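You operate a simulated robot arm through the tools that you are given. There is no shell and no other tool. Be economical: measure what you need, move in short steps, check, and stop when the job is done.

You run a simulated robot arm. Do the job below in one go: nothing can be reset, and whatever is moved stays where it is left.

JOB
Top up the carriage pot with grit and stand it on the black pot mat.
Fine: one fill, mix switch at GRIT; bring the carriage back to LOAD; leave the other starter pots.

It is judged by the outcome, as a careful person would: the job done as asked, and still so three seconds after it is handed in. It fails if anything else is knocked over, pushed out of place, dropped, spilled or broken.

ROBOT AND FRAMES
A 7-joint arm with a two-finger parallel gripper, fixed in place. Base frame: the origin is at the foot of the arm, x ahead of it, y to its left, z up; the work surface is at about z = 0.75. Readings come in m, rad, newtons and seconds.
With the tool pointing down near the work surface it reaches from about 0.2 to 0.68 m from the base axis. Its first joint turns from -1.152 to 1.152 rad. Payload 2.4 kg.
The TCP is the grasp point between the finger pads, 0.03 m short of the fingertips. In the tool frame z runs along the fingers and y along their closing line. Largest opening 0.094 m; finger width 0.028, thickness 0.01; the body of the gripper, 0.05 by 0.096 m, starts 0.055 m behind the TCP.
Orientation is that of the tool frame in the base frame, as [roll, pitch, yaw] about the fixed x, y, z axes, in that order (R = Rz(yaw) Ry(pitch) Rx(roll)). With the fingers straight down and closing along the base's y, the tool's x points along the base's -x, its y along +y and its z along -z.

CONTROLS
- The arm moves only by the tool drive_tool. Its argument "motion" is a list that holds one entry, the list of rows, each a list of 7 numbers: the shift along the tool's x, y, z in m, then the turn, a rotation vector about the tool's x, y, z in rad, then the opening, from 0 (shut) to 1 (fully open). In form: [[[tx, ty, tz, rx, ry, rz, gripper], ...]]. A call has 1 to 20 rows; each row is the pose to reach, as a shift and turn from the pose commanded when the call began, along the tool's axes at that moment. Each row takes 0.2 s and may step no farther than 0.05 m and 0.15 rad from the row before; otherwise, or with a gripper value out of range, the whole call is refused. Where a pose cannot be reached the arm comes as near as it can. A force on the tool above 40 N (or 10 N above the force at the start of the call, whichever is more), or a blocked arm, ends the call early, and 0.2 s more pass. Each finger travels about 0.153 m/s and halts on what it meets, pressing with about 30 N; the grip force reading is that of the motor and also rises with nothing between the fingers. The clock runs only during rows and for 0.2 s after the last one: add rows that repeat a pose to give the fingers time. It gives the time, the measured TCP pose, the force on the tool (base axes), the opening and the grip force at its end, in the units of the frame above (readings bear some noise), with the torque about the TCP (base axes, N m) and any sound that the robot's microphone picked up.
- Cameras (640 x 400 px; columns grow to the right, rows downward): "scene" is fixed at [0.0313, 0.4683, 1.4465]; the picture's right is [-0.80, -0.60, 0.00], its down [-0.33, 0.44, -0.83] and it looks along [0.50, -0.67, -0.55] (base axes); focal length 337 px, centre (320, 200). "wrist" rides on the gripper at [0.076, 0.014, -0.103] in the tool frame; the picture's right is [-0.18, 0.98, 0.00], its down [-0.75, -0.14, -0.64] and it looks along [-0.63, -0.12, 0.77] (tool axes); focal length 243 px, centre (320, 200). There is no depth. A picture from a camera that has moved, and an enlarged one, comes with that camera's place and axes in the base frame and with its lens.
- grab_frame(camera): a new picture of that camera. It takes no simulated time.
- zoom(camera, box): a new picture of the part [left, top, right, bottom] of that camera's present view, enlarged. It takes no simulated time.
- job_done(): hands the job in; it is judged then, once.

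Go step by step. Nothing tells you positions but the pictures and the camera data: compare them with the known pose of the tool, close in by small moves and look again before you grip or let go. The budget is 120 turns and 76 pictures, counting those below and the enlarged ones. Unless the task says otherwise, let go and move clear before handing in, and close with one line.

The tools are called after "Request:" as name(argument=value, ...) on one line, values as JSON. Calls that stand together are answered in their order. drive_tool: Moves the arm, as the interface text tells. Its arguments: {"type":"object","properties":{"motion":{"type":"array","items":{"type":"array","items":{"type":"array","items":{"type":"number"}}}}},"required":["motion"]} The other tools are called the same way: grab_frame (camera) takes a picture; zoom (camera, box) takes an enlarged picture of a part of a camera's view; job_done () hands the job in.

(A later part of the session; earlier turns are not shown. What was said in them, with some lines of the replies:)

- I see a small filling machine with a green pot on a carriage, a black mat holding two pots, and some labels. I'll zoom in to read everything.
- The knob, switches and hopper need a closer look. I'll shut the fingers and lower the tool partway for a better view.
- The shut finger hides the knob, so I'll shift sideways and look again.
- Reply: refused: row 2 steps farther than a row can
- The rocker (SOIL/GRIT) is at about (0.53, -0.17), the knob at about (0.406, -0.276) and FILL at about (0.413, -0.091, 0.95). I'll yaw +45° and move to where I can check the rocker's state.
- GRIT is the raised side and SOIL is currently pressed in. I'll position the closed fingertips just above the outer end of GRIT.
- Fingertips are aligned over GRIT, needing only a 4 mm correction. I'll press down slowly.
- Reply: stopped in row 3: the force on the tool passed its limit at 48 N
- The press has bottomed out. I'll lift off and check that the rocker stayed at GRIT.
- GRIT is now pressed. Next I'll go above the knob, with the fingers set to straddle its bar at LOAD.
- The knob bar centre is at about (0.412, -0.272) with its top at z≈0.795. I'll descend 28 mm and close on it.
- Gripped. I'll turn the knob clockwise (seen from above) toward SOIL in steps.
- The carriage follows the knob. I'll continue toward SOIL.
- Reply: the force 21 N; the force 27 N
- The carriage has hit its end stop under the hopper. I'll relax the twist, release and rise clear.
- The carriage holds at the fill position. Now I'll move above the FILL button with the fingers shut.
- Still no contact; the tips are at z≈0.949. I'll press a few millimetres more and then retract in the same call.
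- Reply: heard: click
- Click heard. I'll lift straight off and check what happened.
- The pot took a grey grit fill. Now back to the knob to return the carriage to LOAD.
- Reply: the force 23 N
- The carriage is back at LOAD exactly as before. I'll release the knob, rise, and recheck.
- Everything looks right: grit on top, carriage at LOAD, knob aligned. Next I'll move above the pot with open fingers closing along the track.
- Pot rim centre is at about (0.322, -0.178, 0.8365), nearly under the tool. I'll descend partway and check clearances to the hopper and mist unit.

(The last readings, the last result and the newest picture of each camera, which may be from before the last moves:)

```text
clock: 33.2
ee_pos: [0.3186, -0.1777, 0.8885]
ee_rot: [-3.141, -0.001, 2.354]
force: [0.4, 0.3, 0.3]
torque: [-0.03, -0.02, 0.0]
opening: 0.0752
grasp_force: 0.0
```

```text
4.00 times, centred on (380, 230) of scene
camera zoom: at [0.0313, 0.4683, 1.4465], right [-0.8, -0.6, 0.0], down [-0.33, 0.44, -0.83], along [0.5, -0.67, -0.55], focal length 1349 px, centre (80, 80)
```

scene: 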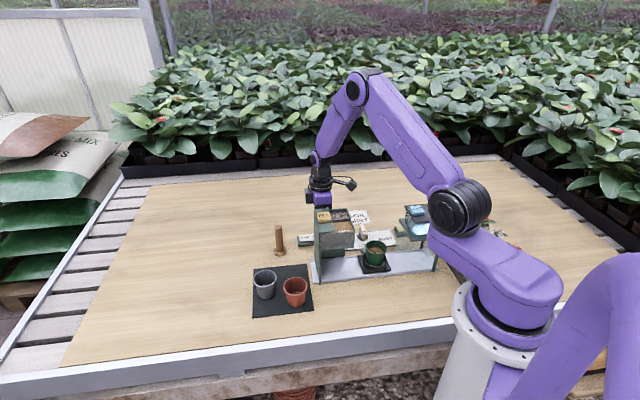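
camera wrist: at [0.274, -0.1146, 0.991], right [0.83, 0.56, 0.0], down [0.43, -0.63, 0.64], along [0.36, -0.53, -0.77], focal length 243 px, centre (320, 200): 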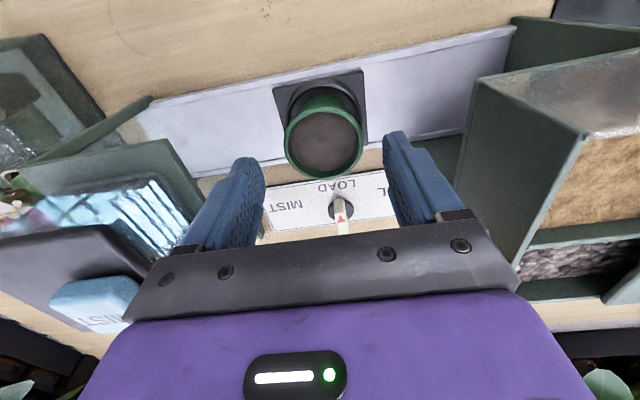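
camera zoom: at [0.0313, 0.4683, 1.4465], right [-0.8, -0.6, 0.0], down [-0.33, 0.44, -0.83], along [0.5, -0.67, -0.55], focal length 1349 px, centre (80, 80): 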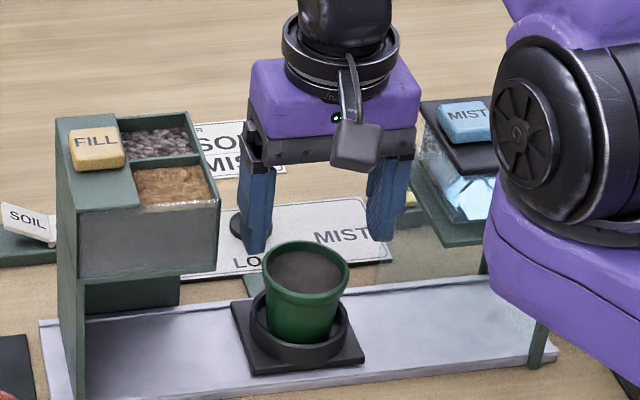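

Clearances look fine. I'll descend to rim level and close on the pot.

Request:
drive_tool(motion=[[[0.002, 0.0015, 0.03, 0, 0, 0, 0.8], [0.002, 0.0015, 0.05, 0, 0, 0, 0.8], [0.002, 0.0015, 0.062, 0, 0, 0, 0.8]]])

Request:
zoom(camera="wrist", box=[200, 60, 440, 240])

Request:
zoom(camera="scene", box=[340, 200, 430, 280])

```text
clock: 34.0
ee_pos: [0.3192, -0.1758, 0.8235]
ee_rot: [-3.141, -0.001, 2.353]
force: [-0.6, -1.0, 0.2]
torque: [-0.03, 0.0, 0.02]
opening: 0.0752
grasp_force: 0.1
```

```text
2.22 times, centred on (320, 150) of wrist
camera zoom: at [0.2752, -0.1127, 0.9267], right [0.83, 0.56, 0.0], down [0.43, -0.63, 0.64], along [0.36, -0.53, -0.77], focal length 539 px, centre (320, 311)
```

zoom: 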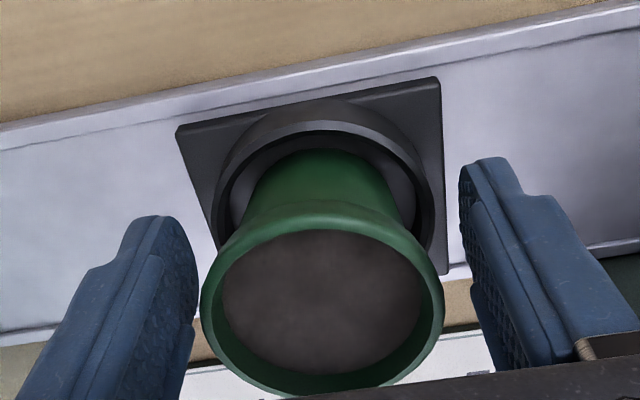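

```text
5.00 times, centred on (385, 240) of scene
camera zoom: at [0.0313, 0.4683, 1.4465], right [-0.8, -0.6, 0.0], down [-0.33, 0.44, -0.83], along [0.5, -0.67, -0.55], focal length 1687 px, centre (-5, 0)
```

zoom: 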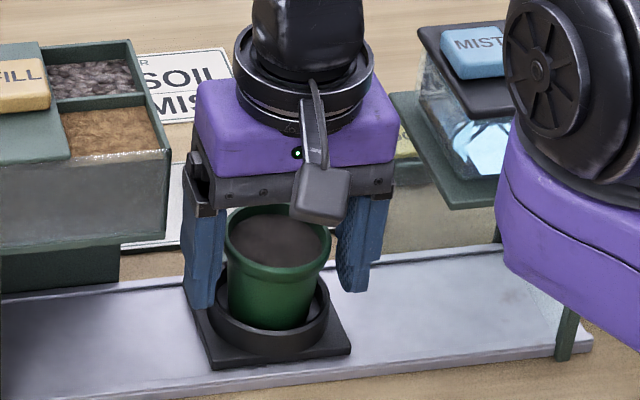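

Request:
drive_tool(motion=[[[0.001, 0, -0.004, 0, 0, 0, 0.8], [0.001, 0, -0.004, 0, 0, 0, 0.65], [0.001, 0, -0.004, 0, 0, 0, 0.5], [0.001, 0, -0.004, 0, 0, 0, 0.5], [0.001, 0, -0.004, 0, 0, 0, 0.5]]])

Request:
zoom(camera="scene", box=[340, 200, 430, 280])

```text
clock: 35.2
ee_pos: [0.3194, -0.1754, 0.8268]
ee_rot: [3.142, 0.001, 2.354]
force: [0.3, 0.1, 0.2]
torque: [0.03, 0.0, 0.03]
opening: 0.0621
grasp_force: 30.5
```

```text
5.00 times, centred on (385, 240) of scene
camera zoom: at [0.0313, 0.4683, 1.4465], right [-0.8, -0.6, 0.0], down [-0.33, 0.44, -0.83], along [0.5, -0.67, -0.55], focal length 1687 px, centre (-5, 0)
```

zoom: 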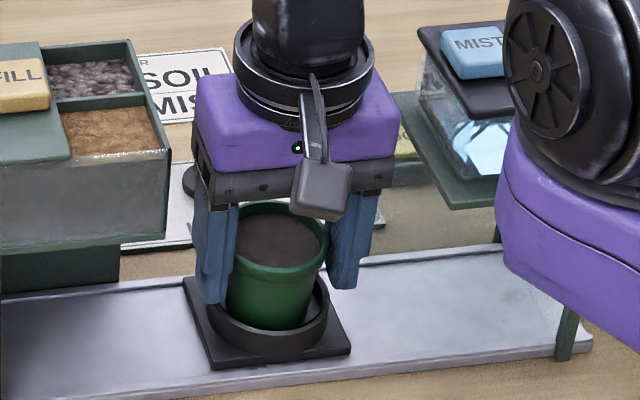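

The pot is gripped at 62 mm. I'll lift straight up and check the hold.

Request:
drive_tool(motion=[[[0, 0, -0.01, 0, 0, 0, 0.5], [0, 0, -0.02, 0, 0, 0, 0.5], [0, 0, -0.04, 0, 0, 0, 0.5], [0, 0, -0.06, 0, 0, 0, 0.5], [0, 0, -0.09, 0, 0, 0, 0.5], [0, 0, -0.12, 0, 0, 0, 0.5]]])

Request:
zoom(camera="scene", box=[300, 180, 460, 280])

```text
clock: 36.6
ee_pos: [0.3196, -0.1773, 0.9446]
ee_rot: [3.141, -0.002, 2.355]
force: [0.0, 0.1, -0.1]
torque: [-0.01, 0.02, 0.02]
opening: 0.062
grasp_force: 29.7
```

```text
4.00 times, centred on (380, 230) of scene
camera zoom: at [0.0313, 0.4683, 1.4465], right [-0.8, -0.6, 0.0], down [-0.33, 0.44, -0.83], along [0.5, -0.67, -0.55], focal length 1349 px, centre (80, 80)
```

zoom: 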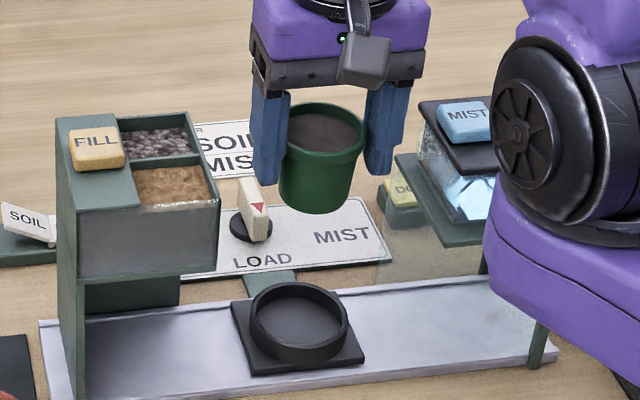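

The pot is held well. I'll lift above the hopper height and carry it over to the free corner of the mat.

Request:
drive_tool(motion=[[[0, 0, -0.04, 0, 0, 0, 0.5], [0, 0, -0.08, 0, 0, 0, 0.5], [0, 0, -0.125, 0, 0, 0, 0.5], [-0.002, 0.03, -0.125, 0, 0, 0, 0.5], [-0.005, 0.065, -0.125, 0, 0, 0, 0.5], [-0.008, 0.1, -0.125, 0, 0, 0, 0.5], [-0.011, 0.135, -0.125, 0, 0, 0, 0.5], [-0.014, 0.17, -0.125, 0, 0, 0, 0.5], [-0.017, 0.205, -0.125, 0, 0, 0, 0.5], [-0.0195, 0.235, -0.125, 0, 0, 0, 0.5], [-0.0195, 0.2483, -0.125, 0, 0, 0, 0.5], [-0.0195, 0.2483, -0.125, 0, 0, 0, 0.5]]])

Request:
grab_frame(camera="scene")

Request:
grab_frame(camera="wrist")

```text
clock: 39.2
ee_pos: [0.5101, -0.0179, 1.0695]
ee_rot: [3.141, 0.001, 2.354]
force: [0.0, -0.3, -0.6]
torque: [-0.02, -0.01, -0.04]
opening: 0.0622
grasp_force: 30.5
```

```text
29 pictures are left
```

scene: 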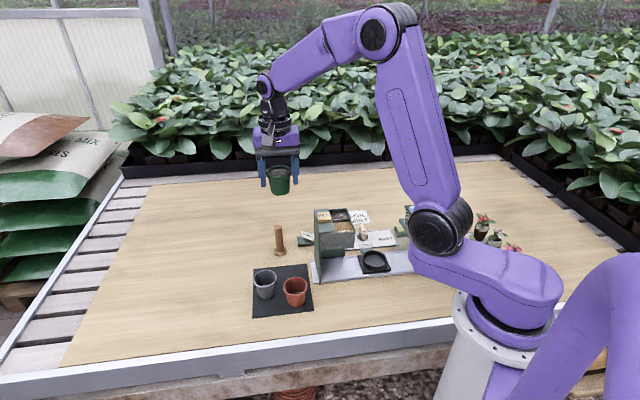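

```text
28 pictures are left
camera wrist: at [0.4655, 0.0474, 1.1742], right [0.83, 0.56, 0.0], down [0.43, -0.63, 0.64], along [0.36, -0.53, -0.77], focal length 243 px, centre (320, 200)
```

wrist: 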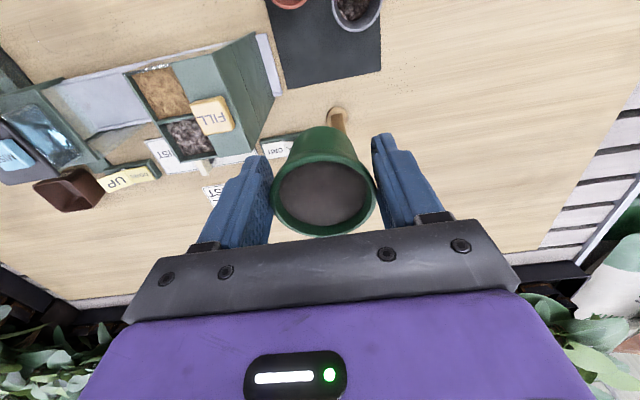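

The mat's near-machine half is clear and the pot is above it. I'll lower to just above and check.

Request:
drive_tool(motion=[[[0.004, 0, 0.04, 0, 0, 0, 0.5], [0.004, 0, 0.08, 0, 0, 0, 0.5], [0.004, 0, 0.12, 0, 0, 0, 0.5], [0.004, 0, 0.16, 0, 0, 0, 0.5], [0.004, 0, 0.2, 0, 0, 0, 0.5], [0.004, 0, 0.225, 0, 0, 0, 0.5]]])

Request:
zoom(camera="scene", box=[230, 200, 350, 330])

Request:
grab_frame(camera="wrist")

```text
clock: 40.6
ee_pos: [0.5068, -0.0093, 0.845]
ee_rot: [3.141, 0.001, 2.354]
force: [-0.8, 0.1, -0.7]
torque: [0.02, 0.01, -0.01]
opening: 0.0618
grasp_force: 30.7
```

```text
3.08 times, centred on (290, 265) of scene
camera zoom: at [0.0313, 0.4683, 1.4465], right [-0.8, -0.6, 0.0], down [-0.33, 0.44, -0.83], along [0.5, -0.67, -0.55], focal length 1038 px, centre (412, 0)
```

zoom: 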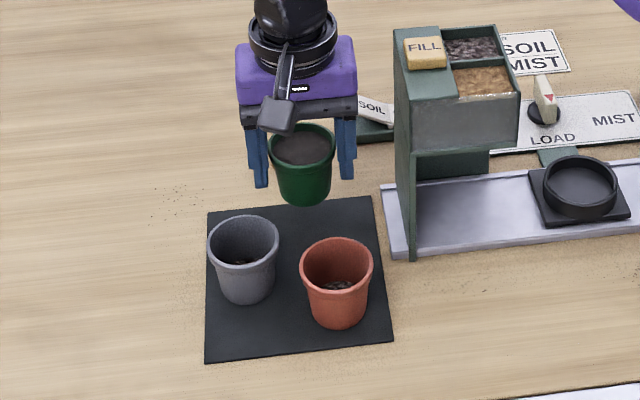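

```text
26 pictures are left
camera wrist: at [0.4621, 0.0529, 0.9486], right [0.83, 0.56, 0.0], down [0.43, -0.63, 0.64], along [0.36, -0.53, -0.77], focal length 243 px, centre (320, 200)
```

wrist: 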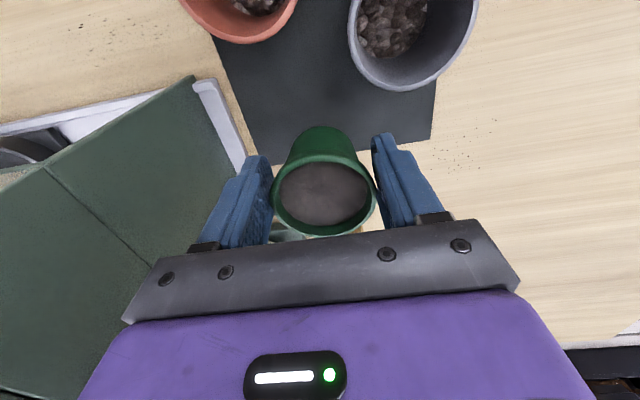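

Placement looks good; I'll shift 13 mm away from the grey pot and lower gently toward the mat.

Request:
drive_tool(motion=[[[0.004, -0.013, 0, 0, 0, 0, 0.5], [0.004, -0.013, 0.015, 0, 0, 0, 0.5], [0.004, -0.013, 0.025, 0, 0, 0, 0.5], [0.004, -0.013, 0.03, 0, 0, 0, 0.5]]])

Request:
zoom(camera="scene", box=[240, 220, 340, 300])

```text
clock: 41.6
ee_pos: [0.4951, -0.0186, 0.8173]
ee_rot: [-3.141, 0.0, 2.354]
force: [-0.4, 0.3, 0.0]
torque: [0.02, 0.01, 0.0]
opening: 0.062
grasp_force: 29.7
```

```text
5.00 times, centred on (290, 260) of scene
camera zoom: at [0.0313, 0.4683, 1.4465], right [-0.8, -0.6, 0.0], down [-0.33, 0.44, -0.83], along [0.5, -0.67, -0.55], focal length 1687 px, centre (470, -100)
```

zoom: 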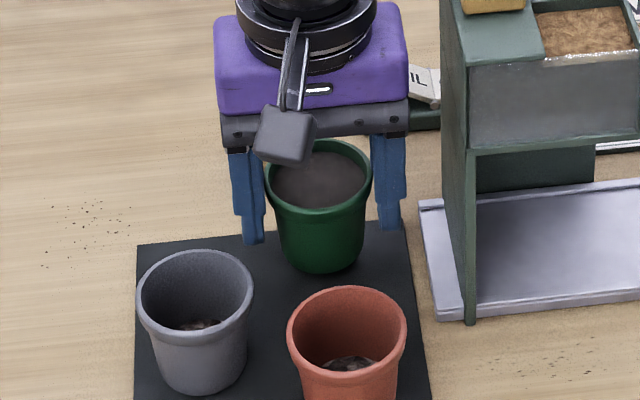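

Request:
drive_tool(motion=[[[0, 0, 0.004, 0, 0, 0, 0.5], [0, 0, 0.007, 0, 0, 0, 0.5], [0, 0, 0.01, 0, 0, 0, 0.5]]])

```text
clock: 42.4
ee_pos: [0.4951, -0.0184, 0.807]
ee_rot: [-3.14, 0.0, 2.355]
force: [-5.1, -2.1, 18.2]
torque: [-0.1, -0.05, 0.04]
opening: 0.0621
grasp_force: 29.9
```

Contact with the mat. I'll ease up a hair, open slightly, and check that the pot stands.

Request:
drive_tool(motion=[[[0, 0, -0.001, 0, 0, 0, 0.5], [0, 0, -0.001, 0, 0, 0, 0.68], [0, 0, -0.001, 0, 0, 0, 0.74], [0, 0, -0.001, 0, 0, 0, 0.76], [0, 0, -0.001, 0, 0, 0, 0.76]]])

Request:
zoom(camera="scene", box=[240, 220, 340, 300])

Request:
grab_frame(camera="wrist")

```text
clock: 43.6
ee_pos: [0.4946, -0.019, 0.808]
ee_rot: [3.14, 0.0, 2.355]
force: [0.3, 0.0, 0.1]
torque: [0.0, 0.01, -0.02]
opening: 0.0716
grasp_force: 0.2
```

```text
5.00 times, centred on (290, 260) of scene
camera zoom: at [0.0313, 0.4683, 1.4465], right [-0.8, -0.6, 0.0], down [-0.33, 0.44, -0.83], along [0.5, -0.67, -0.55], focal length 1687 px, centre (470, -100)
```

zoom: 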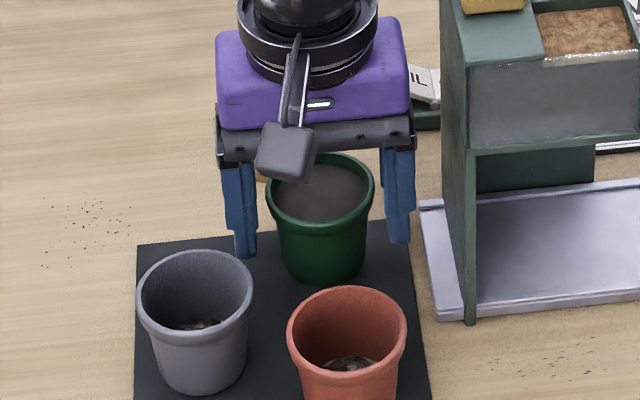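

```text
23 pictures are left
camera wrist: at [0.451, 0.0454, 0.9109], right [0.83, 0.56, 0.0], down [0.43, -0.63, 0.64], along [0.36, -0.53, -0.77], focal length 243 px, centre (320, 200)
```

wrist: 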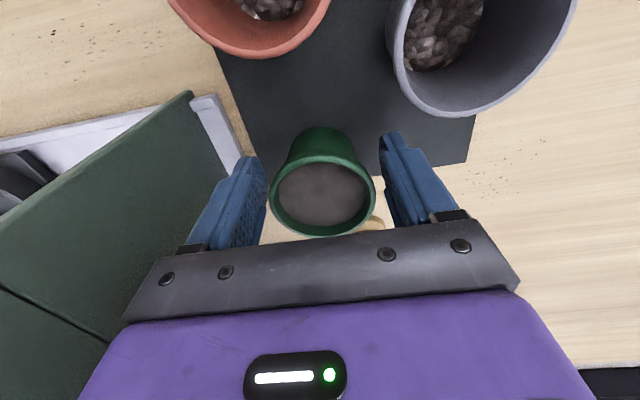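

The pot stands free with clear gaps. I'll rise straight up and inspect the result.

Request:
drive_tool(motion=[[[0, 0, -0.02, 0, 0, 0, 0.76], [0, 0, -0.05, 0, 0, 0, 0.76], [0, 0, -0.09, 0, 0, 0, 0.76], [0, 0, -0.13, 0, 0, 0, 0.76], [0, 0, -0.17, 0, 0, 0, 0.76], [0, 0, -0.21, 0, 0, 0, 0.76], [0.04, 0, -0.24, 0, 0, 0, 0.76], [0.08, 0, -0.24, 0, 0, 0, 0.76]]])

Request:
zoom(camera="scene", box=[230, 190, 440, 330])

Request:
grab_frame(camera="wrist")

```text
clock: 45.4
ee_pos: [0.4395, 0.0385, 1.0506]
ee_rot: [3.141, 0.0, 2.354]
force: [1.1, 0.2, 0.9]
torque: [-0.01, 0.01, 0.0]
opening: 0.0716
grasp_force: 0.2
```

```text
2.86 times, centred on (335, 260) of scene
camera zoom: at [0.0314, 0.4683, 1.4465], right [-0.8, -0.6, 0.0], down [-0.33, 0.44, -0.83], along [0.5, -0.67, -0.55], focal length 964 px, centre (277, 29)
```

zoom: 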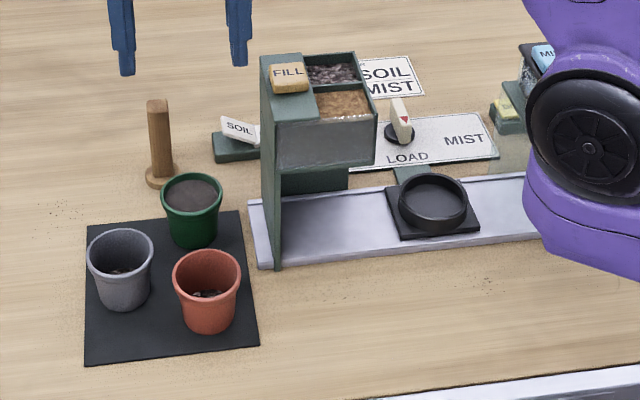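

```text
21 pictures are left
camera wrist: at [0.3951, 0.1028, 1.1543], right [0.83, 0.56, 0.0], down [0.43, -0.63, 0.64], along [0.36, -0.53, -0.77], focal length 243 px, centre (320, 200)
```

wrist: 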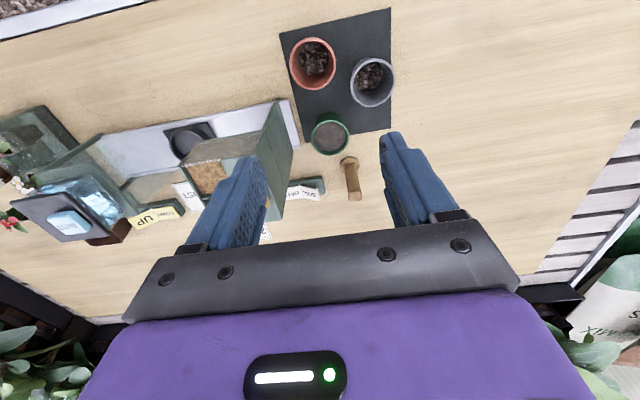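

Request:
zoom(camera="wrist", box=[270, 0, 410, 200])

Request:
zoom(camera="scene", box=[250, 230, 330, 290])

```text
2.00 times, centred on (340, 100) of wrist
camera zoom: at [0.3951, 0.1028, 1.1543], right [0.83, 0.56, 0.0], down [0.43, -0.63, 0.64], along [0.36, -0.53, -0.77], focal length 485 px, centre (280, 400)
```

zoom: 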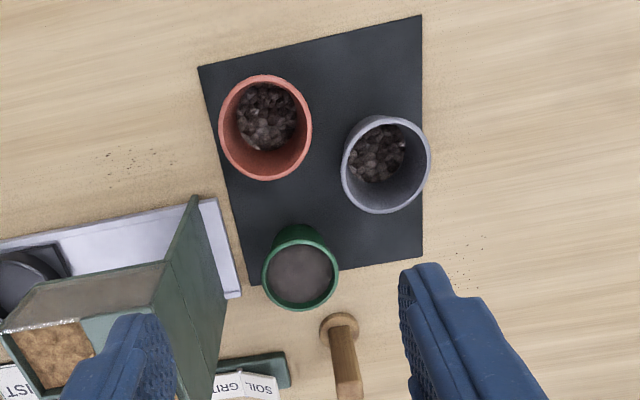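

```text
6.67 times, centred on (290, 260) of scene
camera zoom: at [0.0314, 0.4683, 1.4465], right [-0.8, -0.6, 0.0], down [-0.33, 0.44, -0.83], along [0.5, -0.67, -0.55], focal length 2249 px, centre (520, -200)
```

zoom: 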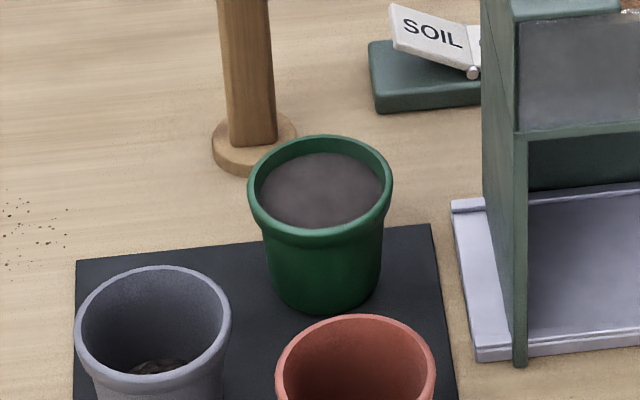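

The pot has its one grit fill and stands fully on the black mat. The carriage is at LOAD, the mix switch is at GRIT, and the other pots are untouched. The arm is clear, so I'm handing it in.

Request:
job_done()

```text
The job is handed in.
```

The carriage pot got one grit fill and now stands on the black mat. The carriage is back at LOAD, the mix switch is at GRIT, and the other starter pots were left where they were.
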